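You operate a simulated robot arm through the tools that you are given. There is no shell and no other tool. Be economical: measure what you need, move in short steps, check, and stop when the job is done.

The job below is to be done with a simulated two-armed robot. You get a single attempt, and the scene is never put back.

## Task
Take the lid off the grey tin that says "bolts" on the dressing bench and lay it down there. Then fetch the black marker and stand it on the steel table. Then shut the white cabinet drawer. Then put the white marker on the crate bench. Then open the grey bin lid at the tank. The order counts. Set down upright: black marker.

The check looks at the end state, three seconds after you hand in, the way a careful person would. Anything else that was tipped, shoved, dropped, spilled or broken makes it a failure. A push-on lid holds only when it is set on centred and level and pressed home; a screw cap is set on level and turned clockwise until tight.

## Robot
Two 7-joint arms with two-finger parallel grippers on one trunk, on a base that drives. Base frame: it is fixed to the floor where the robot stands at the start and does not move with it; the origin is under the middle of the robot, x ahead of it, y to its left, z up. Lengths are in m, angles in degrees, forces in N, time in s.
The left shoulder is at the start at [0.07, 0.187, 1.265], the right one opposite. Places, roughly: black marker (4x4x10 cm) [0.7, -0.7, 0.9]; crate bench [-2.8, -6.7, 0.8]; grey bin lid at the tank [-7.5, -4, 0.4]; grey tin [0.5, 0, 1]; steel table [0.9, -4.6, 0.8]; white cabinet drawer [-2.6, -0.4, 0.9]; white marker (4x4x10 cm) [-3.4, -3.8, 0.8]. Payload 3.91 kg a hand.
The TCP of each hand is the grasp point between the finger pads, 0.03 m short of the fingertips. In the tool frame z runs along the fingers and y along their closing line. Largest opening 0.11 m; finger width 0.02, thickness 0.01; the body of the gripper, 0.048 by 0.112 m, starts 0.055 m behind the TCP.
Orientation is told as [roll, pitch, yaw] about the base's x, y, z axes, in that order, counted from this pose: with the fingers straight down and closing along the base's y, the tool's x points along the base's -x, its y along +y and its z along -z.

## Interface
- The arms move only by the tool arm_command. It takes "left_plan", "right_plan" or both (then of equal length, played together; a hand with none holds still); each is a list of rows, each an object (a shift or turn left out is 0, a gripper value left out holds the last) with "jaw": the gripper command, from -1 (fully open) to 1 (shut), values between in proportion; "dp": the shift along the tool's x, y, z in units of 30 mm (1.0 is 30 mm), a list of three; "dr": the turn, a rotation vector about the tool's x, y, z in units of 5 degrees (1.0 is 5 degrees), a list of three. In form: [{"jaw": jaw, "dp": [tx, ty, tz], "dr": [rx, ry, rz]}, ...]. A call has 1 to 8 rows; each row shifts and turns the commanded pose from where the row before left it, along the tool's axes as they then stand. A call with a number of a shift or a turn outside -1 to 1 is refused whole. A row lasts 0.2 s, in which the tool goes at most 0.05 m and 8.6 degrees; a call with a longer step from one row to the next is refused whole, and so is a gripper value outside its range. Where a pose cannot be reached the arm comes as near as it can. A force on the tool above 40 N (or 10 N above the force at the start of the call, whichever is more), or a blocked arm, ends the call early, and 0.2 s more pass. The fingers move at their own pace (about 0.072 m/s each) and stop on an object; they squeeze with about 42 N. The grip force told is the motor's: it shows also when the fingers shut on nothing. Time passes only in rows, and 0.2 s behind the last, so rows that do not move let the fingers close. It gives the time, the measured TCP pose, the force on the tool (base axes), the opening and the grip force at its end, in the units of the frame above (readings bear some noise), with the torque about the TCP (base axes, N m) and any sound that the robot's microphone picked up.
- Cameras (640 x 400 px; columns grow to the right, rows downward): "scene" is now at [0.1174, -0.0437, 1.4785]; the picture's right is [-0.54, -0.84, -0.00], its down [-0.60, 0.38, -0.70] and it looks along [0.59, -0.37, -0.72] (base axes); focal length 277 px, centre (320, 200). "left" rides on the left gripper at [0.072, -0.017, -0.103] in its tool frame; the picture's right is [0.23, 0.97, 0.00], its down [-0.76, 0.18, -0.62] and it looks along [-0.61, 0.14, 0.78] (tool axes); focal length 222 px, centre (320, 200). "right" rides on the right gripper at [0.072, 0.017, -0.103] in its tool frame; the picture's right is [-0.23, 0.97, 0.00], its down [-0.76, -0.18, -0.62] and it looks along [-0.61, -0.14, 0.78] (tool axes); focal length 222 px, centre (320, 200). There is no depth. A picture from a camera that has moved, and an enlarged one, comes with that camera's place and axes in the base frame and with its lens.
- grab_frame(camera): a new picture of that camera. The clock stands still meanwhile.
- raise_lower(by): slides the trunk up (or, below 0, down) by that many m; the arms and the scene camera ride with it, the base frame stays. It gives what a move gives, with no picture.
- base_move(legs): drives the robot by 1 to 6 legs, each [ahead, turn to the left] in m and degrees, along the robot's own axes; the way and the turn of a leg run together, so that a leg with both is an arc; at most 1.5 m and 180 degrees a leg. The arms and the cameras ride along, it lands a little off, and it stops where it bumps. It gives what a move gives.
- pan_tilt(pan, tilt): turns the head with the scene camera to pan (to the left, within 86 degrees either way) and tilt (down, from -29 to 69), counted from straight ahead of the robot. It gives what a move gives.
- enlarge(camera, box): a new picture of the part [left, top, right, bottom] of that camera's present view, enlarged. The clock stands still meanwhile.
- close_job(): hands the job in; it is judged then, once.

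Work in short steps. Places have to be worked out from the pictures, the camera data and where the tool is seen: move nearer, look again, correct. Check each grasp and each placing, and mend what went wrong. You have 165 turns and 130 pictures in all, those below and enlarged ones among them. Open the grippers and draw the arms clear of the work before you hand the job in, unless the task says otherwise; then end with one line.

The tools are called as a command line: name --argument value ..., lists and objects as JSON in quotes. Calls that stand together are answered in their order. arm_command: Moves the arms, as the interface text tells. Its arguments: {"type":"object","properties":{"left_plan":{"type":"array"},"right_plan":{"type":"array"}},"required":[]} The other tools are called the same way: raise_lower (by) slides the trunk up or down; base_move (legs) drives the base; pan_tilt (pan, tilt) turns the head that bears the scene camera; grab_frame (camera) takes a picture; enlarge (camera, box) takes an enlarged picture of a part of a camera's view; close_job () hands the job in.

At the start:

```text
t: 0.0
left_eef_pos: [0.4926, -0.0024, 1.1721]
left_orientation: [0.0, -0.1, 0.0]
left_wrist_force: [0.4, -0.7, -0.3]
left_ft_torque: [-0.02, 0.01, 0.01]
left_grip_width: 0.1102
left_grasp_force: 0.0
right_eef_pos: [0.4056, -0.4893, 1.1124]
right_orientation: [0.0, 0.0, 0.0]
right_wrist_force: [0.3, 0.1, -0.1]
right_ft_torque: [-0.02, -0.01, 0.0]
right_grip_width: 0.11
right_grasp_force: 0.0
trunk travel left (down, up): [-0.775, 0.165]
robot x, y, heading: [-0.0002, -0.0002, 0.1]
head pan, tilt: [-32.4, 45.7]
```

scene: 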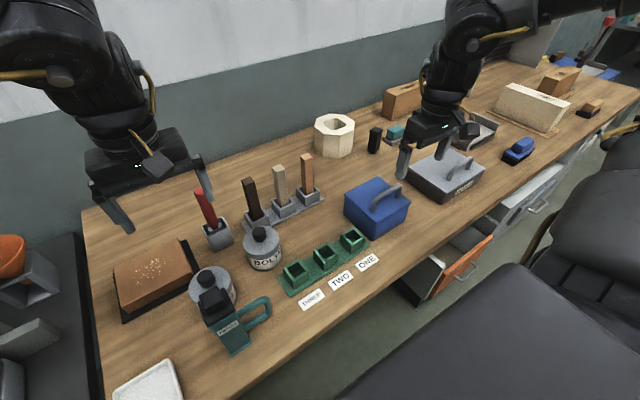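
right: 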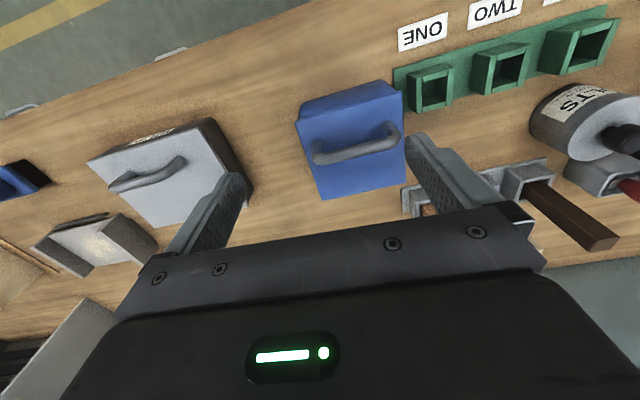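
left: 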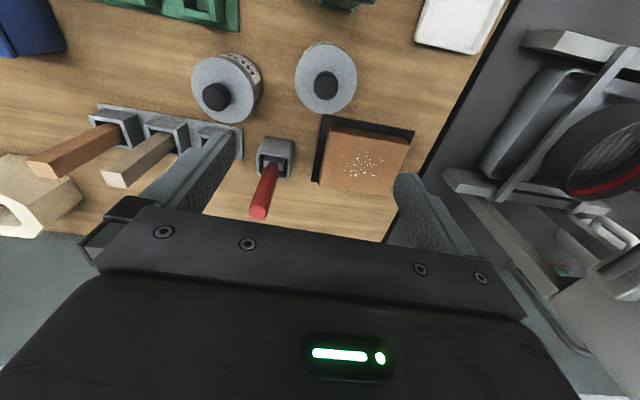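

The scene shows two grey tins; the one at about (262,250) reads "BOLT…". I'll zoom in on it and on the black marker candidate.

enlarge --camera "scene" --box '[180, 200, 340, 300]'

enlarge --camera "scene" --box '[300, 80, 460, 180]'

enlarge --camera "left" --box '[160, 20, 400, 170]'

```text
4.00 times, centred on (260, 250) of scene
camera zoom: at [0.1174, -0.0437, 1.4785], right [-0.54, -0.84, 0.0], down [-0.6, 0.38, -0.7], along [0.59, -0.37, -0.72], focal length 1108 px, centre (560, 0)
```

zoom: 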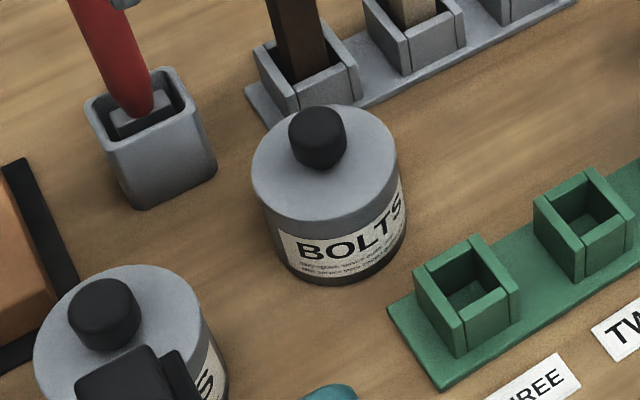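

```text
4.00 times, centred on (380, 130) of scene
camera zoom: at [0.1174, -0.0437, 1.4785], right [-0.54, -0.84, 0.0], down [-0.6, 0.38, -0.7], along [0.59, -0.37, -0.72], focal length 1108 px, centre (80, 480)
```

zoom: 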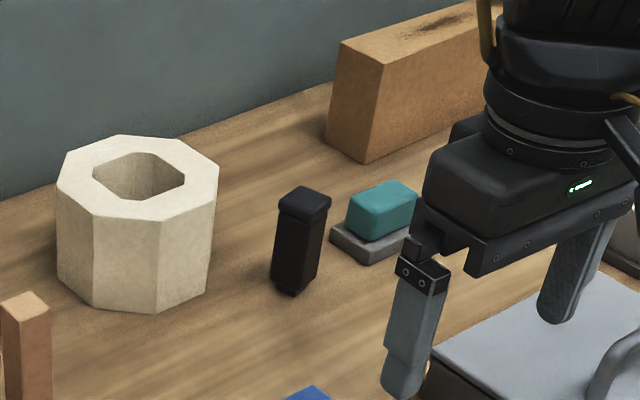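

```text
2.67 times, centred on (280, 95) of left
camera zoom: at [0.4198, -0.0187, 1.2761], right [-0.23, 0.97, 0.0], down [0.76, 0.18, 0.62], along [0.61, 0.14, -0.78], focal length 592 px, centre (427, 480)
```

zoom: 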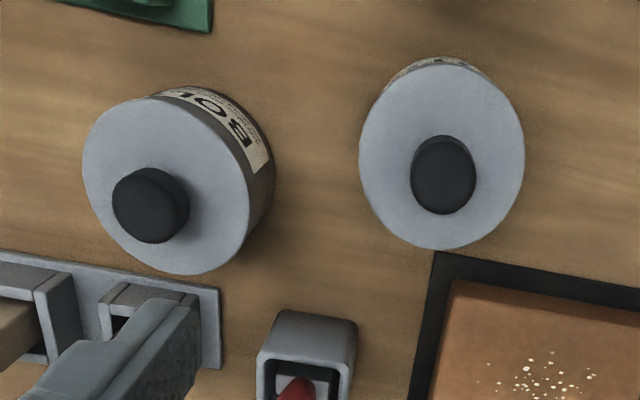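

The bolts tin's knob triangulates to about (0.525, -0.133, 0.965). I'm moving the left hand above it, staying high.

arm_command --left_plan '[{"jaw": -1, "dp": [-0.214, -0.87, 0.4]}, {"dp": [-0.214, -0.87, 0.4]}, {"dp": [-0.214, -0.87, 0.4]}, {"dp": [-0.214, -0.87, 0.4]}, {"dp": [-0.214, -0.87, 0.4]}, {}]'

grab_frame --camera "left"

grab_frame --camera "scene"

```text
t: 1.4
left_eef_pos: [0.5197, -0.1151, 1.1142]
left_orientation: [-0.5, 0.1, 0.6]
left_wrist_force: [-0.6, 0.4, -0.7]
left_ft_torque: [-0.02, 0.03, 0.02]
left_grip_width: 0.1101
left_grasp_force: 0.0
left hand out of reach, approached as far as the arm can: row 5
right_eef_pos: [0.406, -0.4891, 1.1131]
right_orientation: [0.0, 0.1, 0.0]
right_wrist_force: [-0.8, -0.2, 0.0]
right_ft_torque: [-0.04, 0.04, -0.01]
right_grip_width: 0.1098
right_grasp_force: 0.2
trunk travel left (down, up): [-0.775, 0.165]
robot x, y, heading: [-0.0011, -0.002, -0.0]
head pan, tilt: [-32.4, 45.7]
```

```text
123 pictures are left
camera left: at [0.4482, -0.1316, 1.2184], right [-0.24, 0.97, -0.01], down [0.76, 0.19, 0.62], along [0.61, 0.14, -0.78], focal length 222 px, centre (320, 200)
```

left: 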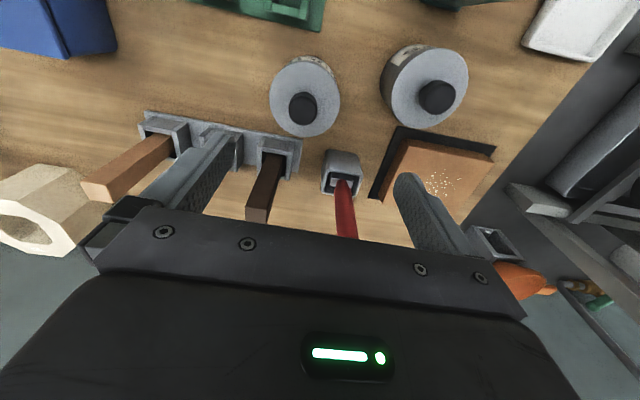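

```text
122 pictures are left
camera scene: at [0.1169, -0.043, 1.4786], right [-0.54, -0.84, 0.0], down [-0.6, 0.38, -0.7], along [0.59, -0.37, -0.72], focal length 277 px, centre (320, 200)
```

scene: 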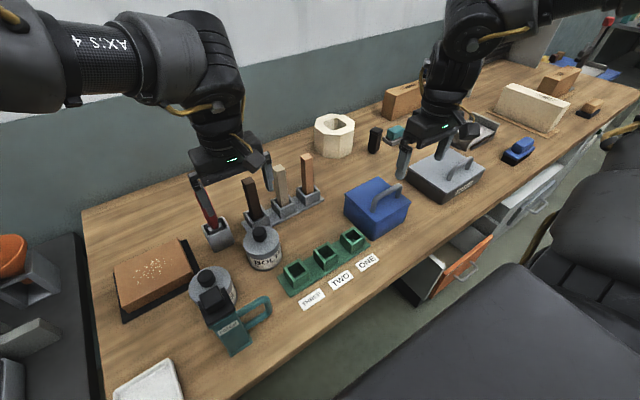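

The left hand runs out of reach across the body (got to y=-0.115). The hands are well above everything, so I'll turn the base about 20° right to bring the tin in front of the left arm.

base_move --legs '[[0, -20]]'

grab_frame --camera "left"

```text
t: 2.9
left_eef_pos: [0.4511, -0.2856, 1.1139]
left_orientation: [-0.6, 0.1, -19.3]
left_wrist_force: [-0.6, -0.1, 1.1]
left_ft_torque: [-0.02, -0.03, 0.02]
left_grip_width: 0.1104
left_grasp_force: 0.0
right_eef_pos: [0.2174, -0.5972, 1.1127]
right_orientation: [0.0, -0.1, -19.9]
right_wrist_force: [0.4, 0.5, -0.6]
right_ft_torque: [-0.01, -0.03, -0.08]
right_grip_width: 0.1097
right_grasp_force: 0.0
trunk travel left (down, up): [-0.775, 0.165]
robot x, y, heading: [-0.0041, 0.0017, -19.9]
head pan, tilt: [-32.4, 45.7]
```

```text
121 pictures are left
camera left: at [0.3775, -0.2759, 1.2177], right [0.11, 0.99, -0.01], down [0.78, -0.08, 0.62], along [0.62, -0.07, -0.78], focal length 222 px, centre (320, 200)
```

left: 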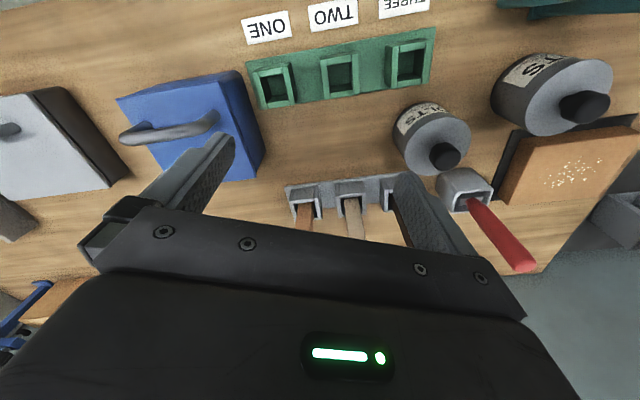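

Turned to -19.9°. Knob is about 0.166 m along tool +y; moving above it and down to z≈1.04.

arm_command --left_plan '[{"dp": [-0.1, 0.92, 0.2]}, {"dp": [-0.1, 0.92, 0.2]}, {"dp": [-0.1, 0.92, 0.4]}, {"dp": [-0.1, 0.92, 0.5]}, {"dp": [-0.1, 0.92, 0.55]}, {"dp": [-0.1, 0.92, 0.6]}, {}]'

grab_frame --camera "left"

grab_frame --camera "scene"

```text
t: 4.5
left_eef_pos: [0.5245, -0.136, 1.0406]
left_orientation: [-0.6, 0.1, -19.2]
left_wrist_force: [-0.1, -0.8, -0.6]
left_ft_torque: [0.0, -0.01, 0.01]
left_grip_width: 0.11
left_grasp_force: 0.0
right_eef_pos: [0.2154, -0.599, 1.112]
right_orientation: [0.0, 0.0, -19.8]
right_wrist_force: [-0.5, 0.0, 0.2]
right_ft_torque: [-0.04, 0.0, 0.02]
right_grip_width: 0.1101
right_grasp_force: 0.1
trunk travel left (down, up): [-0.775, 0.165]
robot x, y, heading: [-0.0012, -0.0008, -19.9]
head pan, tilt: [-32.4, 45.7]
```

```text
120 pictures are left
camera left: at [0.4497, -0.1268, 1.144], right [0.11, 0.99, -0.01], down [0.78, -0.08, 0.62], along [0.62, -0.07, -0.78], focal length 222 px, centre (320, 200)
```

left: 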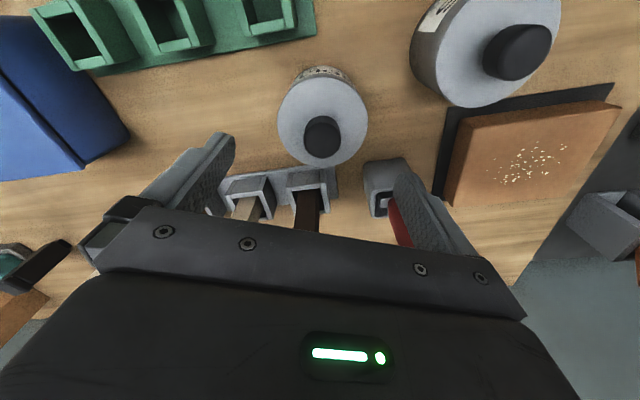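

```text
119 pictures are left
camera scene: at [0.0953, -0.0818, 1.4785], right [-0.79, -0.61, 0.0], down [-0.44, 0.57, -0.7], along [0.43, -0.55, -0.72], focal length 277 px, centre (320, 200)
```

scene: 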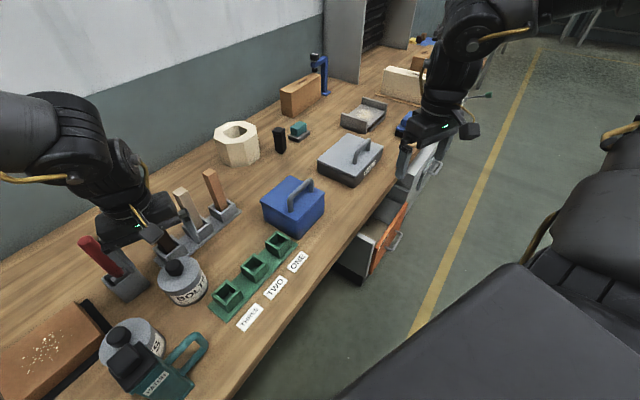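

The knob is centred between the fingers; lid top is at z≈0.927. Descending to TCP z≈0.963 in small rows.

arm_command --left_plan '[{"dp": [0, 0, 0.8]}, {"dp": [0, 0, 0.8]}, {"dp": [0, 0, 0.6]}, {"dp": [0, 0, 0.37]}, {}]'

enlarge --camera "left" --box '[160, 60, 480, 260]'

enlarge --camera "scene" --box '[80, 190, 240, 290]'

```text
t: 5.7
left_eef_pos: [0.5209, -0.1362, 0.9629]
left_orientation: [-0.5, 0.0, -19.2]
left_wrist_force: [0.0, -0.1, 0.8]
left_ft_torque: [0.05, 0.01, 0.01]
left_grip_width: 0.1099
left_grasp_force: 0.0
right_eef_pos: [0.2163, -0.5983, 1.114]
right_orientation: [0.1, 0.0, -19.8]
right_wrist_force: [-0.2, 0.2, 0.1]
right_ft_torque: [-0.01, -0.02, -0.03]
right_grip_width: 0.1102
right_grasp_force: 0.0
trunk travel left (down, up): [-0.775, 0.165]
robot x, y, heading: [-0.003, -0.0009, -19.8]
head pan, tilt: [-32.4, 45.7]
```

```text
2.00 times, centred on (320, 160) of left
camera zoom: at [0.4483, -0.1276, 1.0658], right [0.11, 0.99, -0.01], down [0.78, -0.08, 0.62], along [0.62, -0.07, -0.78], focal length 444 px, centre (320, 280)
```

zoom: 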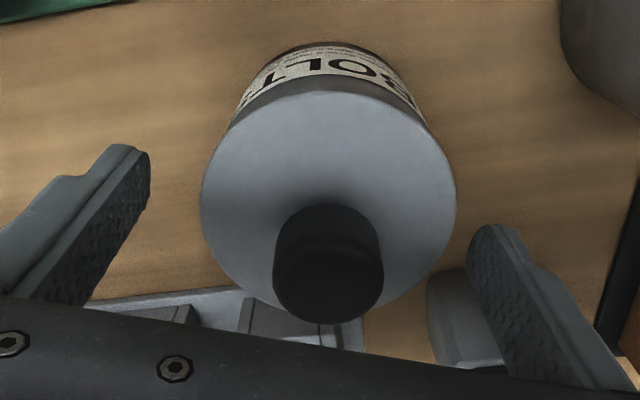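

```text
4.00 times, centred on (160, 240) of scene
camera zoom: at [0.0954, -0.0813, 1.4786], right [-0.79, -0.61, 0.0], down [-0.44, 0.57, -0.7], along [0.43, -0.55, -0.72], focal length 1108 px, centre (960, 40)
```

zoom: 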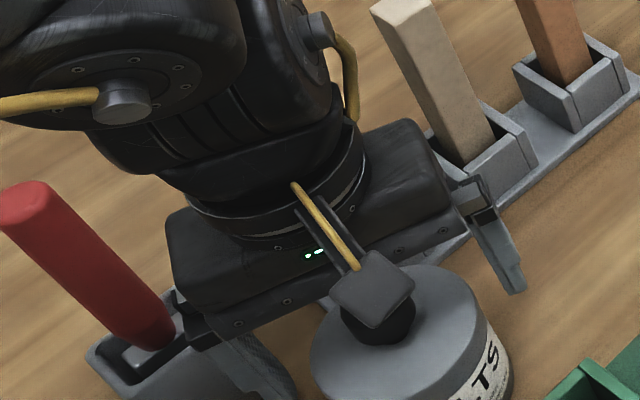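

The knob sits centred (about 3 mm to tool +y). I'll correct that, close gently and check the grip.

arm_command --left_plan '[{"dp": [0, 0.09, 0]}, {"jaw": 1}, {}, {}, {}, {}, {}]'

```text
t: 7.3
left_eef_pos: [0.5228, -0.1354, 0.9623]
left_orientation: [-0.5, 0.0, -19.1]
left_wrist_force: [1.3, 0.0, -0.1]
left_ft_torque: [-0.01, -0.01, -0.01]
left_grip_width: 0.0828
left_grasp_force: 41.6
right_eef_pos: [0.2164, -0.5991, 1.1135]
right_orientation: [0.0, 0.0, -19.9]
right_wrist_force: [0.5, -0.4, -0.1]
right_ft_torque: [0.0, 0.03, 0.01]
right_grip_width: 0.1102
right_grasp_force: 0.1
trunk travel left (down, up): [-0.775, 0.165]
robot x, y, heading: [0.0016, -0.005, -19.8]
head pan, tilt: [-32.4, 45.7]
heard: snap
```

Opening stopped at 0.083 m with a snap sound — that's wider than the knob, so it may be on the lid rim. I'll look.

enlarge --camera "left" --box '[160, 60, 480, 260]'

enlarge --camera "scene" --box '[80, 190, 240, 290]'

```text
2.00 times, centred on (320, 160) of left
camera zoom: at [0.4492, -0.1253, 1.0659], right [0.11, 0.99, -0.01], down [0.78, -0.08, 0.62], along [0.62, -0.07, -0.78], focal length 444 px, centre (320, 280)
```

zoom: 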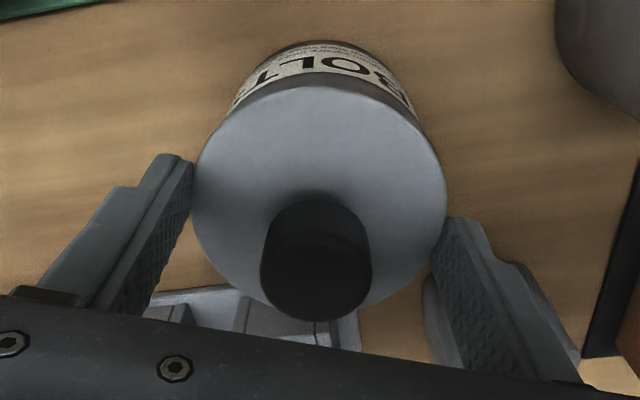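

```text
4.00 times, centred on (160, 240) of scene
camera zoom: at [0.0957, -0.0813, 1.4785], right [-0.79, -0.61, 0.0], down [-0.44, 0.57, -0.7], along [0.43, -0.55, -0.72], focal length 1108 px, centre (960, 40)
```

zoom: 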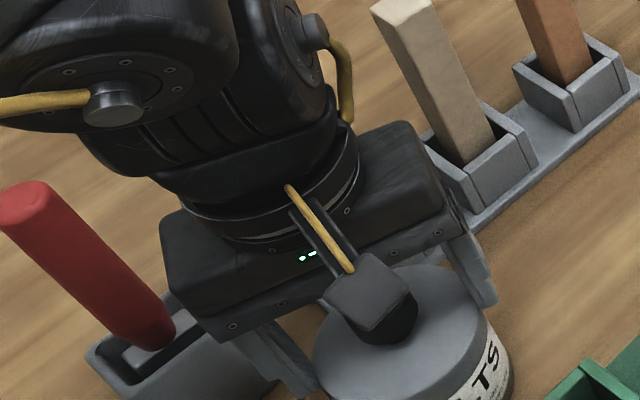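

The fingers hold the lid by its rim (Ø≈0.083), which works too. Pulling up gently 20 mm and looking.

arm_command --left_plan '[{"dp": [0, 0, -0.2]}, {"dp": [0, 0, -0.2]}, {"dp": [0, 0, -0.2]}, {"dp": [0, 0, -0.2]}, {}]'

enlarge --camera "scene" --box '[80, 190, 240, 290]'

```text
t: 8.5
left_eef_pos: [0.5211, -0.134, 0.9862]
left_orientation: [-0.6, -0.1, -19.1]
left_wrist_force: [0.0, 0.5, 0.2]
left_ft_torque: [-0.02, -0.03, -0.02]
left_grip_width: 0.0827
left_grasp_force: 42.7
right_eef_pos: [0.2154, -0.5983, 1.1119]
right_orientation: [0.0, 0.1, -19.9]
right_wrist_force: [-1.1, 0.0, 0.5]
right_ft_torque: [0.0, -0.01, 0.04]
right_grip_width: 0.11
right_grasp_force: 0.1
trunk travel left (down, up): [-0.775, 0.165]
robot x, y, heading: [-0.0032, -0.0025, -19.9]
head pan, tilt: [-32.4, 45.7]
```

```text
4.00 times, centred on (160, 240) of scene
camera zoom: at [0.0958, -0.0814, 1.4785], right [-0.79, -0.61, 0.0], down [-0.44, 0.57, -0.7], along [0.43, -0.55, -0.72], focal length 1108 px, centre (960, 40)
```

zoom: 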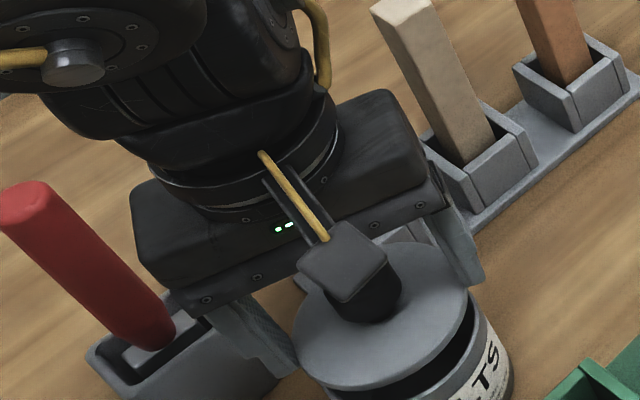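

The lid is off and the tin stayed put. Lifting to z≈1.10, then moving toward the clear spot at about (0.472, 0.14).

arm_command --left_plan '[{"dp": [0, 0, -0.9]}, {"dp": [0, 0, -0.9]}, {"dp": [0, 0, -0.9]}, {"dp": [0, 0, -0.9]}, {"dp": [0.5, 0.9, 0]}, {"dp": [0.5, 0.9, 0]}, {"dp": [0.5, 0.9, 0]}, {"dp": [0.5, 0.9, 0]}]'

arm_command --left_plan '[{"dp": [0.5, 0.9, 0]}, {"dp": [0.5, 0.9, 0]}, {"dp": [0.5, 0.9, 0]}, {"dp": [0.5, 0.9, 0]}, {"dp": [0.5, 0.9, 0]}, {}]'

pan_tilt --pan 20 --tilt 55

grab_frame --camera "scene"

grab_frame --camera "left"

```text
t: 10.3
left_eef_pos: [0.5008, -0.0108, 1.0918]
left_orientation: [-0.6, 0.0, -19.3]
left_wrist_force: [-1.3, 0.3, -0.8]
left_ft_torque: [-0.01, -0.01, 0.03]
left_grip_width: 0.0826
left_grasp_force: 41.8
right_eef_pos: [0.2161, -0.5974, 1.113]
right_orientation: [0.0, -0.1, -19.9]
right_wrist_force: [-0.3, -0.5, -0.1]
right_ft_torque: [-0.04, -0.01, -0.03]
right_grip_width: 0.1101
right_grasp_force: 0.1
trunk travel left (down, up): [-0.775, 0.165]
robot x, y, heading: [-0.003, -0.0006, -20.0]
head pan, tilt: [-32.4, 45.7]
```

```text
t: 11.7
left_eef_pos: [0.438, 0.1185, 1.0931]
left_orientation: [-0.4, -0.1, -19.2]
left_wrist_force: [0.0, 0.1, -0.2]
left_ft_torque: [0.0, -0.04, -0.02]
left_grip_width: 0.0826
left_grasp_force: 42.3
left hand out of reach, approached as far as the arm can: row 1, 2, 3, 4
right_eef_pos: [0.2157, -0.5997, 1.1119]
right_orientation: [0.1, -0.1, -19.9]
right_wrist_force: [-0.1, -0.4, -0.3]
right_ft_torque: [0.02, -0.02, 0.0]
right_grip_width: 0.1099
right_grasp_force: 0.1
trunk travel left (down, up): [-0.775, 0.165]
robot x, y, heading: [0.0005, 0.0016, -19.9]
head pan, tilt: [-32.4, 45.7]
```

```text
t: 12.9
left_eef_pos: [0.4397, 0.1195, 1.0918]
left_orientation: [-0.4, -0.1, -19.2]
left_wrist_force: [0.1, -0.1, -0.4]
left_ft_torque: [0.03, -0.03, -0.02]
left_grip_width: 0.0825
left_grasp_force: 42.0
right_eef_pos: [0.2163, -0.5976, 1.1127]
right_orientation: [0.0, 0.0, -19.9]
right_wrist_force: [-0.4, 0.0, 0.1]
right_ft_torque: [0.0, 0.01, -0.03]
right_grip_width: 0.1099
right_grasp_force: 0.1
trunk travel left (down, up): [-0.775, 0.165]
robot x, y, heading: [-0.0027, 0.0001, -20.0]
head pan, tilt: [20.0, 55.0]
```

```text
113 pictures are left
camera scene: at [0.118, -0.0179, 1.4662], right [0.0, -1.0, 0.0], down [-0.82, 0.0, -0.57], along [0.57, 0.0, -0.82], focal length 277 px, centre (320, 200)
```

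scene: 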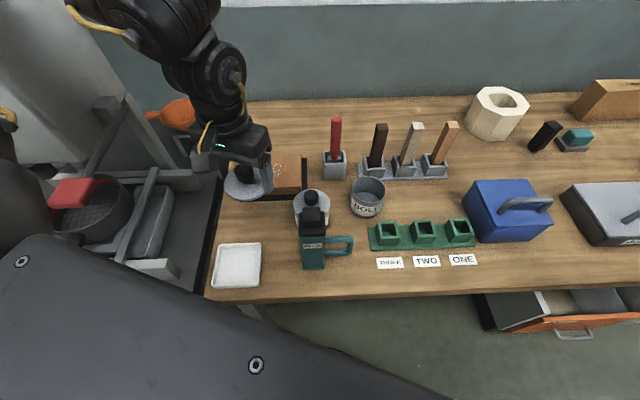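

```text
112 pictures are left
camera left: at [0.3658, 0.1282, 1.1954], right [0.11, 0.99, -0.01], down [0.78, -0.08, 0.62], along [0.62, -0.07, -0.78], focal length 222 px, centre (320, 200)
```

left: 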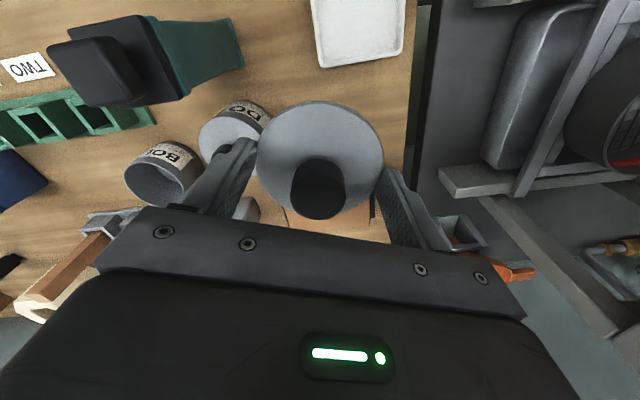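

The tin is open and standing. The arm nears its limit on this side, so I'll turn the base back 20° left (hand high and clear) before setting the lid down at (0.475, 0.145).

base_move --legs '[[0, 20]]'

```text
t: 14.4
left_eef_pos: [0.3713, 0.2621, 1.0914]
left_orientation: [-0.5, 0.0, 0.8]
left_wrist_force: [0.4, -0.2, 0.4]
left_ft_torque: [-0.01, -0.05, -0.01]
left_grip_width: 0.0828
left_grasp_force: 41.5
right_eef_pos: [0.4096, -0.4889, 1.1119]
right_orientation: [0.1, 0.0, 0.1]
right_wrist_force: [0.2, 0.8, 0.4]
right_ft_torque: [0.02, 0.06, -0.01]
right_grip_width: 0.1101
right_grasp_force: 0.1
trunk travel left (down, up): [-0.775, 0.165]
robot x, y, heading: [0.0003, 0.0005, 0.2]
head pan, tilt: [20.0, 55.0]
```

Moving over the spot and down to z≈1.0.

arm_command --left_plan '[{"dp": [-0.7, -0.78, 0]}, {"dp": [-0.7, -0.78, 0]}, {"dp": [-0.7, -0.78, 0.4]}, {"dp": [-0.7, -0.78, 0.6]}, {"dp": [-0.7, -0.78, 0.6]}, {"dp": [0, 0, 0.7]}, {"dp": [0, 0, 0.7]}, {}]'

grab_frame --camera "scene"

grab_frame --camera "left"

```text
t: 16.2
left_eef_pos: [0.4741, 0.145, 1.0027]
left_orientation: [-0.5, -0.1, 0.9]
left_wrist_force: [0.4, -0.1, 0.0]
left_ft_torque: [0.0, -0.01, 0.0]
left_grip_width: 0.0825
left_grasp_force: 41.6
left hand out of reach, approached as far as the arm can: row 2
right_eef_pos: [0.4082, -0.4885, 1.1129]
right_orientation: [0.1, 0.0, 0.2]
right_wrist_force: [0.6, -0.4, -0.1]
right_ft_torque: [-0.03, -0.01, 0.0]
right_grip_width: 0.1102
right_grasp_force: 0.1
trunk travel left (down, up): [-0.775, 0.165]
robot x, y, heading: [-0.0009, -0.0019, 0.6]
head pan, tilt: [20.0, 55.0]
```

```text
111 pictures are left
camera scene: at [0.1171, 0.0244, 1.4662], right [0.35, -0.94, 0.0], down [-0.77, -0.28, -0.57], along [0.54, 0.2, -0.82], focal length 277 px, centre (320, 200)
```

scene: 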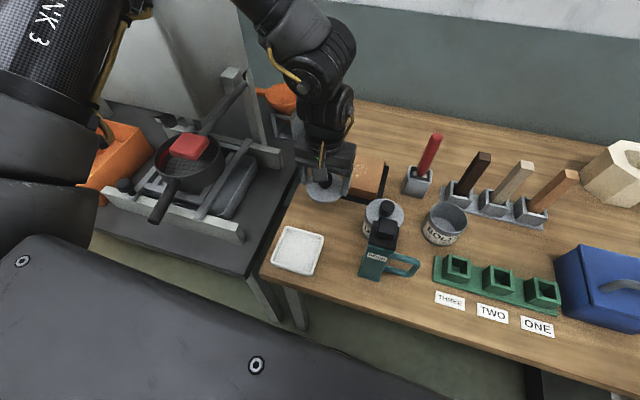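

```text
110 pictures are left
camera left: at [0.4031, 0.1293, 1.1062], right [-0.24, 0.97, -0.01], down [0.76, 0.2, 0.62], along [0.6, 0.14, -0.78], focal length 222 px, centre (320, 200)
```

left: 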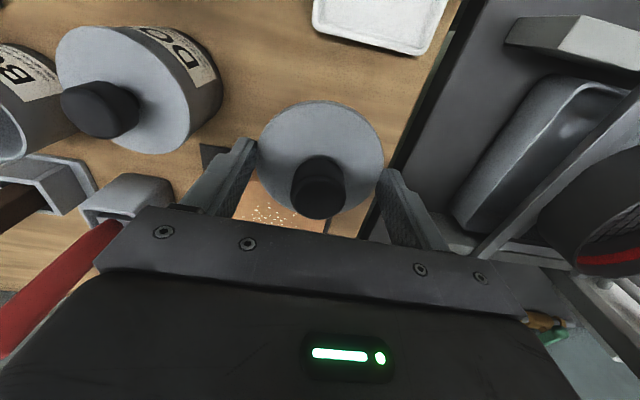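

Spot below is clear of the brown tray, white tray and other tin. Descending, then slowly until contact.

arm_command --left_plan '[{"dp": [0, 0, 0.7]}, {"dp": [0, 0, 0.7]}, {"dp": [0, 0, 0.6]}, {"dp": [0, 0, 0.4]}, {"dp": [0, 0, 0.2]}, {}]'

grab_frame --camera "scene"

```text
t: 17.6
left_eef_pos: [0.473, 0.1417, 0.9249]
left_orientation: [-0.5, -0.1, 1.1]
left_wrist_force: [0.3, 0.1, -0.4]
left_ft_torque: [0.0, 0.02, 0.0]
left_grip_width: 0.0827
left_grasp_force: 42.2
left hand out of reach, approached as far as the arm can: row 5
right_eef_pos: [0.4081, -0.4878, 1.1128]
right_orientation: [0.0, 0.0, 0.2]
right_wrist_force: [0.1, 0.8, -0.4]
right_ft_torque: [-0.02, 0.0, 0.01]
right_grip_width: 0.1099
right_grasp_force: 0.0
trunk travel left (down, up): [-0.775, 0.165]
robot x, y, heading: [-0.001, 0.0021, 0.2]
head pan, tilt: [20.0, 55.0]
```

```text
109 pictures are left
camera scene: at [0.1168, 0.0248, 1.4662], right [0.35, -0.94, 0.0], down [-0.77, -0.28, -0.57], along [0.54, 0.2, -0.82], focal length 277 px, centre (320, 200)
```

scene: 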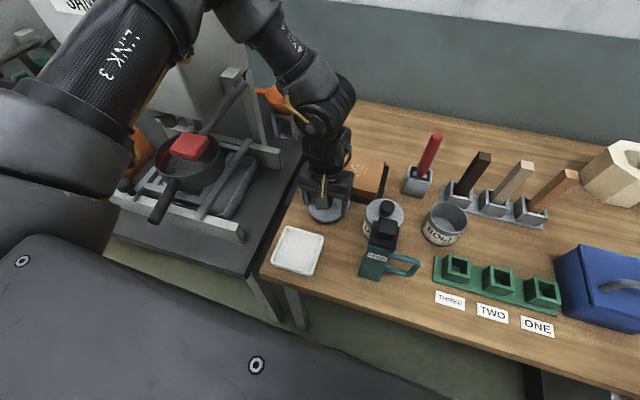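

Reach limits the arm this low, so I'll lift the hand 60 mm, lower the trunk 80 mm, and then make the final descent with the arm.

arm_command --left_plan '[{"dp": [0, 0, -1]}, {"dp": [0, 0, -1]}, {"dp": [0, 0, -0.5]}, {}]'

raise_lower --by -0.07

```text
t: 18.6
left_eef_pos: [0.4733, 0.1432, 0.9988]
left_orientation: [-0.5, 0.0, 0.9]
left_wrist_force: [0.3, 0.6, 0.0]
left_ft_torque: [0.02, 0.01, -0.03]
left_grip_width: 0.0821
left_grasp_force: 42.3
right_eef_pos: [0.408, -0.489, 1.1134]
right_orientation: [0.0, 0.0, 0.2]
right_wrist_force: [-0.6, -0.2, -1.1]
right_ft_torque: [0.04, 0.03, 0.0]
right_grip_width: 0.11
right_grasp_force: 0.0
trunk travel left (down, up): [-0.775, 0.165]
robot x, y, heading: [-0.0006, 0.0013, 0.3]
head pan, tilt: [20.0, 55.0]
```

```text
t: 19.7
left_eef_pos: [0.4733, 0.1426, 0.9287]
left_orientation: [-0.6, 0.0, 0.9]
left_wrist_force: [-0.2, 0.4, -0.7]
left_ft_torque: [0.04, 0.02, 0.0]
left_grip_width: 0.0823
left_grasp_force: 41.7
right_eef_pos: [0.4097, -0.4873, 1.0423]
right_orientation: [0.1, -0.1, 0.2]
right_wrist_force: [1.0, -1.3, -0.6]
right_ft_torque: [-0.02, -0.02, 0.03]
right_grip_width: 0.1099
right_grasp_force: 0.0
trunk travel left (down, up): [-0.705, 0.235]
robot x, y, heading: [0.003, 0.0004, 0.4]
head pan, tilt: [20.0, 55.0]
```

Now a slow descent until contact.

arm_command --left_plan '[{"dp": [0, 0, 0.25]}, {"dp": [0, 0, 0.25]}, {"dp": [0, 0, 0.2]}, {"dp": [0, 0, 0.2]}, {}]'

grab_frame --camera "left"

enlarge --camera "scene" --box '[260, 150, 420, 250]'

```text
t: 20.9
left_eef_pos: [0.4734, 0.1425, 0.9018]
left_orientation: [-0.5, 0.0, 0.9]
left_wrist_force: [0.3, 0.1, -0.3]
left_ft_torque: [0.02, -0.01, 0.02]
left_grip_width: 0.0818
left_grasp_force: 41.7
right_eef_pos: [0.4092, -0.4875, 1.0426]
right_orientation: [0.0, 0.0, 0.2]
right_wrist_force: [0.5, 0.3, -0.6]
right_ft_torque: [0.0, 0.01, 0.02]
right_grip_width: 0.1098
right_grasp_force: 0.0
trunk travel left (down, up): [-0.705, 0.235]
robot x, y, heading: [-0.0018, 0.0035, 0.1]
head pan, tilt: [20.0, 55.0]
```

```text
108 pictures are left
camera left: at [0.4014, 0.1262, 1.006], right [-0.24, 0.97, -0.01], down [0.76, 0.2, 0.62], along [0.6, 0.14, -0.78], focal length 222 px, centre (320, 200)
```

left: 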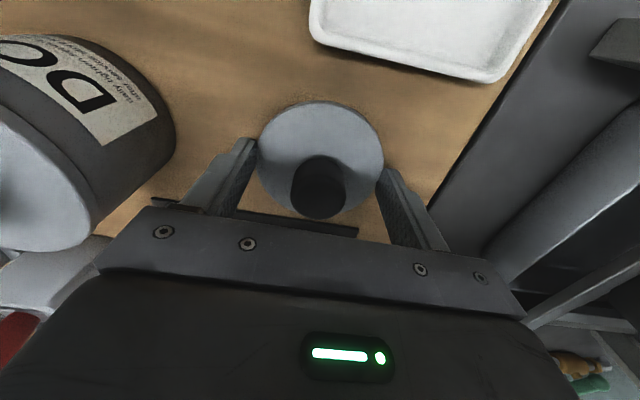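

```text
4.00 times, centred on (340, 200) of scene
camera zoom: at [0.1168, 0.0249, 1.3962], right [0.35, -0.94, 0.0], down [-0.77, -0.28, -0.57], along [0.54, 0.2, -0.82], focal length 1108 px, centre (240, 200)
```

zoom: 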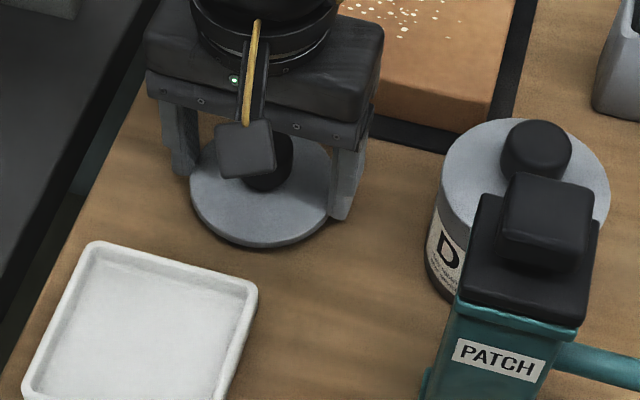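

No contact yet; lid is a thin disc just above the bench. Continuing in small steps.

arm_command --left_plan '[{"dp": [0, 0, 0.15]}, {"dp": [0, 0, 0.15]}, {"dp": [0, 0, 0.12]}, {"dp": [0, 0, 0.12]}, {}]'

enlarge --camera "scene" --box '[260, 150, 420, 250]'

```text
t: 22.0
left_eef_pos: [0.4724, 0.1424, 0.8922]
left_orientation: [-0.7, -0.5, 1.0]
left_wrist_force: [-7.4, 1.9, 25.0]
left_ft_torque: [0.02, 0.52, 0.0]
left_grip_width: 0.082
left_grasp_force: 42.5
right_eef_pos: [0.4048, -0.4877, 1.0436]
right_orientation: [0.1, -0.2, 0.3]
right_wrist_force: [0.3, -0.1, 0.4]
right_ft_torque: [0.01, 0.0, 0.02]
right_grip_width: 0.11
right_grasp_force: 0.0
trunk travel left (down, up): [-0.705, 0.235]
robot x, y, heading: [-0.0006, 0.0023, 0.3]
head pan, tilt: [20.0, 55.0]
stopped in row 5 (left hand): the force on the tool passed its limit (the readings are from after the stop); the commanded pose is now the measured one
```

```text
4.00 times, centred on (340, 200) of scene
camera zoom: at [0.1133, 0.0247, 1.3966], right [0.35, -0.94, 0.0], down [-0.77, -0.28, -0.58], along [0.54, 0.2, -0.82], focal length 1108 px, centre (240, 200)
```

zoom: 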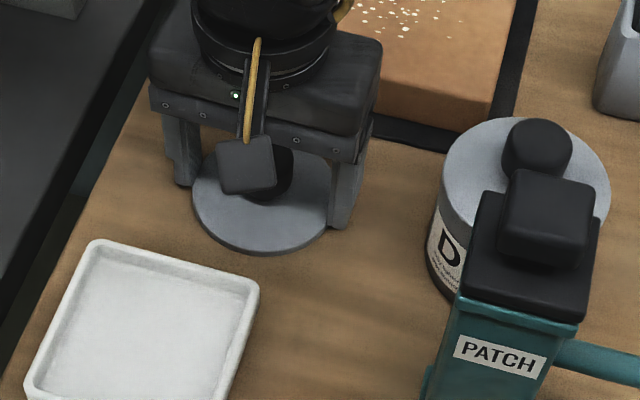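

Contact (25 N) at TCP z=0.892, so the lid/tips are on the bench. Relieving 2 mm, releasing, then lifting straight up.

arm_command --left_plan '[{"dp": [0, 0, -0.07]}, {"jaw": -1}, {}, {}, {"dp": [0, 0, -0.3]}, {"dp": [0, 0, -0.9]}, {"dp": [0, 0, -1]}, {"dp": [0, 0, -1]}]'

arm_command --left_plan '[{"dp": [0, 0, -1]}, {"dp": [0, 0, -1]}, {"dp": [0, 0, -1]}, {}]'

grab_frame --camera "scene"

```text
t: 23.8
left_eef_pos: [0.4744, 0.1446, 0.9879]
left_orientation: [-0.5, -0.4, 1.0]
left_wrist_force: [0.7, 0.2, -0.6]
left_ft_torque: [-0.06, -0.02, -0.05]
left_grip_width: 0.11
left_grasp_force: 0.1
right_eef_pos: [0.407, -0.4876, 1.0432]
right_orientation: [0.0, -0.1, 0.2]
right_wrist_force: [-0.6, -0.1, 0.5]
right_ft_torque: [0.0, 0.02, -0.01]
right_grip_width: 0.1102
right_grasp_force: 0.1
trunk travel left (down, up): [-0.705, 0.235]
robot x, y, heading: [0.0028, 0.0014, 0.3]
head pan, tilt: [20.0, 55.0]
```

```text
t: 24.8
left_eef_pos: [0.4738, 0.1455, 1.077]
left_orientation: [-0.6, -0.3, 1.0]
left_wrist_force: [1.0, -0.5, 0.2]
left_ft_torque: [-0.01, 0.03, -0.02]
left_grip_width: 0.1102
left_grasp_force: 0.1
right_eef_pos: [0.4096, -0.4868, 1.0427]
right_orientation: [0.1, 0.0, 0.2]
right_wrist_force: [-0.3, -0.1, 0.7]
right_ft_torque: [0.0, 0.0, -0.01]
right_grip_width: 0.11
right_grasp_force: 0.0
trunk travel left (down, up): [-0.705, 0.235]
robot x, y, heading: [-0.0005, 0.0022, 0.6]
head pan, tilt: [20.0, 55.0]
```

```text
105 pictures are left
camera scene: at [0.1174, 0.0251, 1.3961], right [0.35, -0.94, 0.0], down [-0.77, -0.28, -0.57], along [0.54, 0.2, -0.82], focal length 277 px, centre (320, 200)
```

scene: 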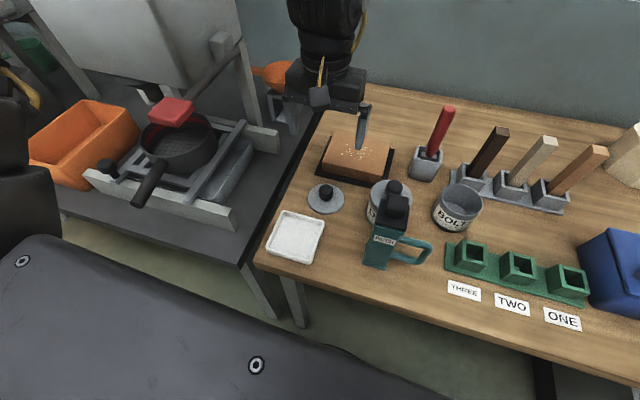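

The lid lies flat on the bench, tin open and upright. Next the black marker: first I pull both hands up/back and look at the right half of the bench and its open drawers.

arm_command --left_plan '[{"dp": [0.6, 0, -0.6]}, {"dp": [0.6, 0, -0.6]}, {"dp": [0.6, 0, -0.6]}, {"dp": [0.6, 0, -0.6]}, {"dp": [0.6, 0, -0.6]}]' --right_plan '[{"dp": [0, 0, -0.8]}, {"dp": [0, 0, -0.8]}, {"dp": [0.3, 0, -0.8]}, {"dp": [0.3, 0, -0.8]}, {"dp": [0.3, 0, 0]}]'

pan_tilt --pan -50 --tilt 40

grab_frame --camera "scene"

grab_frame --camera "right"

```text
t: 26.0
left_eef_pos: [0.3826, 0.1454, 1.1647]
left_orientation: [-0.6, -0.4, 1.0]
left_wrist_force: [0.4, 0.5, 0.2]
left_ft_torque: [0.01, -0.02, -0.02]
left_grip_width: 0.1101
left_grasp_force: 0.1
right_eef_pos: [0.3802, -0.4881, 1.1394]
right_orientation: [0.0, 0.0, 0.2]
right_wrist_force: [0.3, 0.8, -0.6]
right_ft_torque: [-0.01, -0.03, 0.02]
right_grip_width: 0.1101
right_grasp_force: 0.2
trunk travel left (down, up): [-0.705, 0.235]
robot x, y, heading: [0.0025, -0.0014, 0.3]
head pan, tilt: [20.0, 55.0]
```

```text
t: 27.4
left_eef_pos: [0.3834, 0.145, 1.1654]
left_orientation: [-0.6, -0.3, 1.0]
left_wrist_force: [-0.3, -0.5, -0.5]
left_ft_torque: [-0.03, 0.01, 0.0]
left_grip_width: 0.11
left_grasp_force: 0.0
right_eef_pos: [0.3805, -0.4885, 1.1385]
right_orientation: [0.0, 0.0, 0.1]
right_wrist_force: [0.5, 0.5, 0.0]
right_ft_torque: [-0.01, 0.0, -0.03]
right_grip_width: 0.1097
right_grasp_force: 0.1
trunk travel left (down, up): [-0.705, 0.235]
robot x, y, heading: [0.0023, -0.0037, 0.3]
head pan, tilt: [-50.0, 40.0]
```

```text
104 pictures are left
camera scene: at [0.1043, -0.0649, 1.4168], right [-0.76, -0.65, 0.0], down [-0.42, 0.49, -0.77], along [0.5, -0.58, -0.64], focal length 277 px, centre (320, 200)
```

scene: 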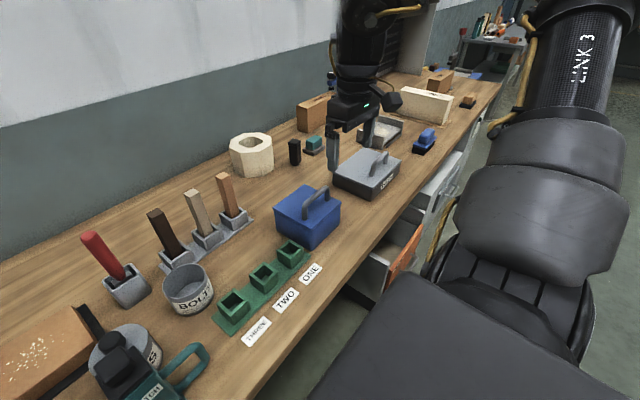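

```text
103 pictures are left
camera right: at [0.3099, -0.4714, 1.2422], right [0.22, 0.97, 0.0], down [0.76, -0.17, 0.62], along [0.61, -0.14, -0.78], focal length 222 px, centre (320, 200)
```

right: 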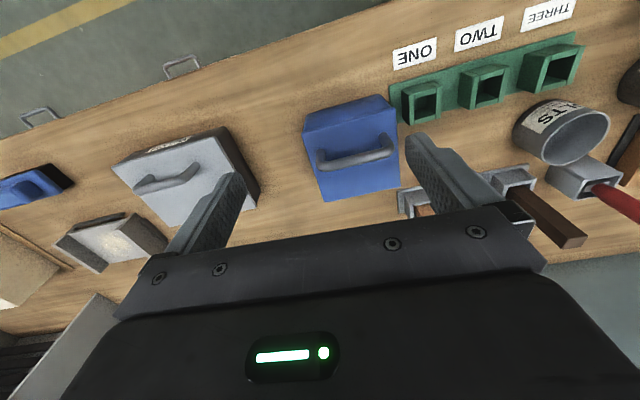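

Marker is at about (0.725,-0.66), with an open orange drawer protruding in front of the bench near (0.23,-0.6). I'll look straight down to see the robot's footprint relative to it.

pan_tilt --pan -30 --tilt 69

grab_frame --camera "scene"

```text
t: 28.3
left_eef_pos: [0.3839, 0.144, 1.1647]
left_orientation: [-0.6, -0.3, 1.0]
left_wrist_force: [0.5, -0.9, -0.9]
left_ft_torque: [-0.02, -0.02, 0.01]
left_grip_width: 0.1102
left_grasp_force: 0.1
right_eef_pos: [0.382, -0.4888, 1.1404]
right_orientation: [0.0, -0.1, 0.2]
right_wrist_force: [0.2, 0.5, -0.2]
right_ft_torque: [-0.02, -0.01, 0.03]
right_grip_width: 0.1101
right_grasp_force: 0.0
trunk travel left (down, up): [-0.705, 0.235]
robot x, y, heading: [0.0013, 0.0001, 0.4]
head pan, tilt: [-30.0, 68.8]
```

```text
102 pictures are left
camera scene: at [0.0978, -0.028, 1.3808], right [-0.5, -0.87, 0.0], down [-0.81, 0.46, -0.36], along [0.32, -0.18, -0.93], focal length 277 px, centre (320, 200)
```

scene: 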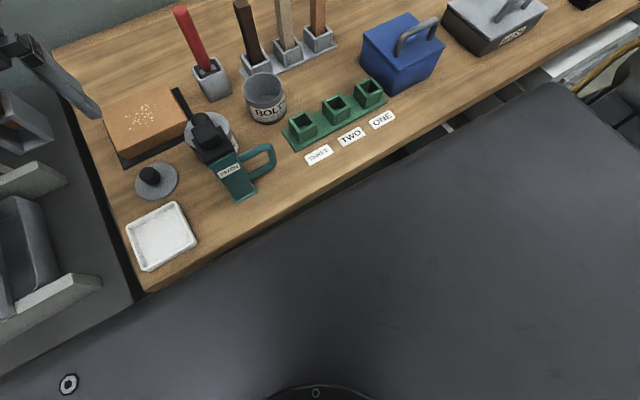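

The dark panel is just the torso housing, so I'll sidestep the robot right by ~0.42 m: back up, turn, drive, turn back, and advance part way.

base_move --legs '[[-0.4, 0], [0, -90], [0.42, 0], [0, 90], [0.25, 0]]'

pan_tilt --pan -15 --tilt 50

grab_frame --camera "scene"

```text
t: 42.1
left_eef_pos: [0.227, -0.2604, 1.1652]
left_orientation: [-0.6, -0.4, 1.8]
left_wrist_force: [0.3, -0.4, -0.9]
left_ft_torque: [0.03, -0.02, -0.02]
left_grip_width: 0.11
left_grasp_force: 0.1
right_eef_pos: [0.2346, -0.8932, 1.1381]
right_orientation: [0.0, 0.0, 1.1]
right_wrist_force: [-0.8, 0.5, 0.2]
right_ft_torque: [0.0, -0.02, -0.01]
right_grip_width: 0.1101
right_grasp_force: 0.1
trunk travel left (down, up): [-0.705, 0.235]
robot x, y, heading: [-0.1545, -0.4068, 1.0]
head pan, tilt: [-30.0, 68.8]
```

```text
t: 43.0
left_eef_pos: [0.2289, -0.2596, 1.1647]
left_orientation: [-0.6, -0.3, 1.7]
left_wrist_force: [0.2, 0.4, 0.1]
left_ft_torque: [-0.01, 0.0, 0.0]
left_grip_width: 0.1097
left_grasp_force: 0.1
right_eef_pos: [0.2347, -0.8929, 1.1383]
right_orientation: [0.1, 0.0, 1.1]
right_wrist_force: [-0.5, -0.2, 0.8]
right_ft_torque: [0.0, 0.0, 0.0]
right_grip_width: 0.1102
right_grasp_force: 0.1
trunk travel left (down, up): [-0.705, 0.235]
robot x, y, heading: [-0.1543, -0.4128, 1.1]
head pan, tilt: [-15.0, 50.0]
```

```text
101 pictures are left
camera scene: at [-0.0294, -0.428, 1.4026], right [-0.24, -0.97, 0.0], down [-0.74, 0.18, -0.64], along [0.62, -0.15, -0.77], focal length 277 px, centre (320, 200)
```

scene: 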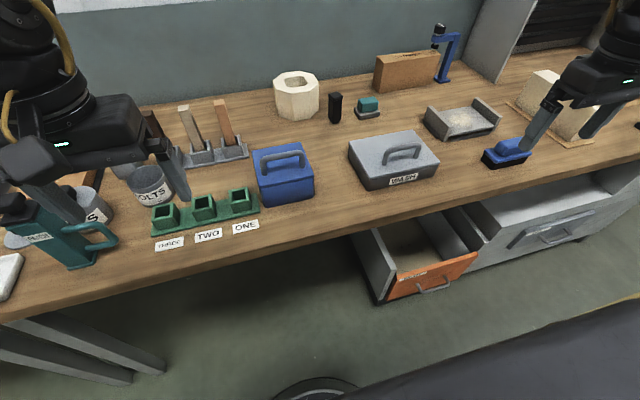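

The base is round and would clear the orange drawer (front at x≈0.24, y -0.67…-0.95). Marker confirmed at (0.723,-0.663). Driving forward 0.18 m.

base_move --legs '[[0.18, 0]]'

```text
t: 44.5
left_eef_pos: [0.4059, -0.2568, 1.1659]
left_orientation: [-0.7, -0.5, 1.8]
left_wrist_force: [0.1, 1.2, -0.1]
left_ft_torque: [0.0, 0.0, 0.0]
left_grip_width: 0.1099
left_grasp_force: 0.1
right_eef_pos: [0.411, -0.8892, 1.1405]
right_orientation: [0.0, -0.1, 1.2]
right_wrist_force: [-0.5, -0.3, -0.7]
right_ft_torque: [0.0, -0.01, 0.02]
right_grip_width: 0.1103
right_grasp_force: 0.1
trunk travel left (down, up): [-0.705, 0.235]
robot x, y, heading: [0.0275, -0.4084, 1.0]
head pan, tilt: [-15.0, 50.0]
```

Now at (0.0275,-0.408). Moving the right hand toward (0.62,-0.70,1.10) with partly closed jaws to get a look from its camera.

arm_command --right_plan '[{"jaw": -0.3, "dp": [-0.87, 0.78, 0.15]}, {"dp": [-0.87, 0.78, 0.15]}, {"dp": [-0.87, 0.78, 0.15]}, {"dp": [-0.87, 0.78, 0.15]}, {"dp": [-0.87, 0.78, 0.15]}, {"dp": [-0.87, 0.78, 0.15]}, {"dp": [-0.87, 0.78, 0.15]}, {"dp": [-0.87, 0.78, 0.15]}]'

grab_frame --camera "right"

grab_frame --camera "scene"

```text
t: 46.3
left_eef_pos: [0.4062, -0.2566, 1.1663]
left_orientation: [-0.6, -0.4, 1.8]
left_wrist_force: [0.8, 0.0, -0.9]
left_ft_torque: [0.0, -0.03, -0.01]
left_grip_width: 0.11
left_grasp_force: 0.1
right_eef_pos: [0.5969, -0.7134, 1.0934]
right_orientation: [0.1, -0.2, 1.1]
right_wrist_force: [-0.1, -0.9, -0.4]
right_ft_torque: [-0.03, 0.01, 0.02]
right_grip_width: 0.0712
right_grasp_force: 0.1
right hand out of reach, approached as far as the arm can: row 8
trunk travel left (down, up): [-0.705, 0.235]
robot x, y, heading: [0.0234, -0.411, 1.0]
head pan, tilt: [-15.0, 50.0]
```

```text
100 pictures are left
camera right: at [0.5242, -0.6982, 1.1961], right [0.21, 0.98, 0.0], down [0.76, -0.17, 0.63], along [0.61, -0.13, -0.78], focal length 222 px, centre (320, 200)
```

right: 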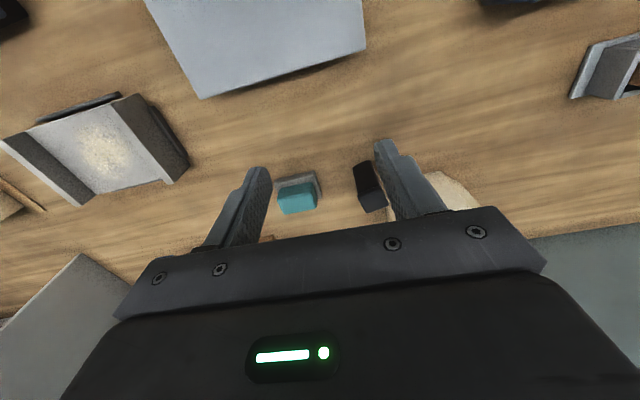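

```text
99 pictures are left
camera scene: at [0.1482, -0.4246, 1.4027], right [-0.24, -0.97, 0.0], down [-0.74, 0.18, -0.64], along [0.62, -0.15, -0.77], focal length 277 px, centre (320, 200)
```

scene: 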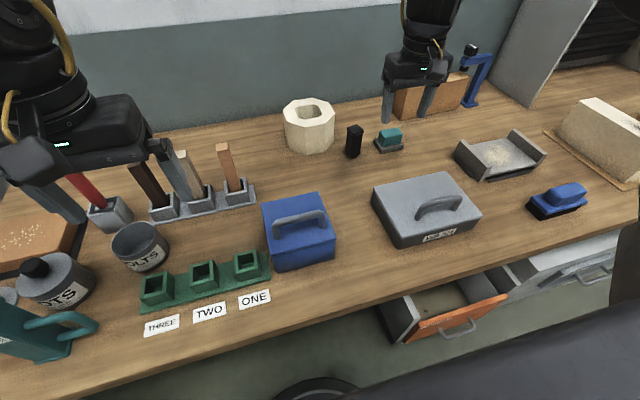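

Marker confirmed near (0.727,-0.667). Reach is limited at this height; I'll align y, descend to z≈1.025 where reach is better, then go forward.

arm_command --right_plan '[{"dp": [0, 0.55, 0.8]}, {"dp": [0, 0.55, 0.8]}, {"dp": [0, 0.5, 0.7]}, {"dp": [-0.9, 0, 0]}, {"dp": [-0.9, 0, 0]}, {"dp": [-0.9, 0, 0]}, {"dp": [-0.9, 0, 0]}, {}]'

grab_frame --camera "right"

```text
t: 48.1
left_eef_pos: [0.4052, -0.2567, 1.1645]
left_orientation: [-0.7, -0.4, 1.8]
left_wrist_force: [0.2, -0.3, -0.3]
left_ft_torque: [-0.01, 0.03, 0.02]
left_grip_width: 0.11
left_grasp_force: 0.0
right_eef_pos: [0.618, -0.7217, 1.0307]
right_orientation: [0.1, -0.1, 1.2]
right_wrist_force: [0.1, -0.3, 0.5]
right_ft_torque: [-0.04, 0.0, 0.0]
right_grip_width: 0.0715
right_grasp_force: 0.1
right hand out of reach, approached as far as the arm can: row 2, 3, 4, 5, 6, 7
trunk travel left (down, up): [-0.705, 0.235]
robot x, y, heading: [0.0241, -0.4081, 1.3]
head pan, tilt: [-15.0, 50.0]
```

```text
98 pictures are left
camera right: at [0.5465, -0.7044, 1.1328], right [0.21, 0.98, 0.0], down [0.76, -0.16, 0.62], along [0.61, -0.13, -0.78], focal length 222 px, centre (320, 200)
```

right: 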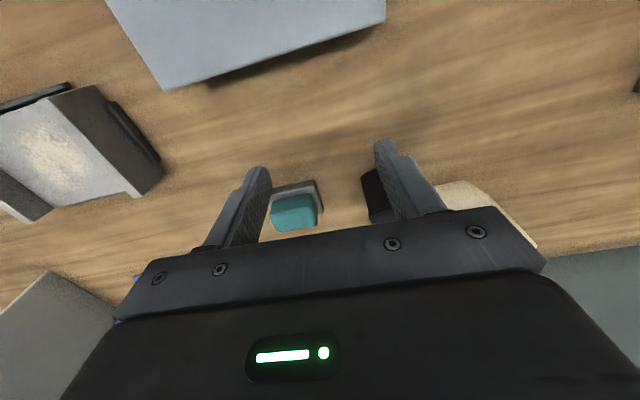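

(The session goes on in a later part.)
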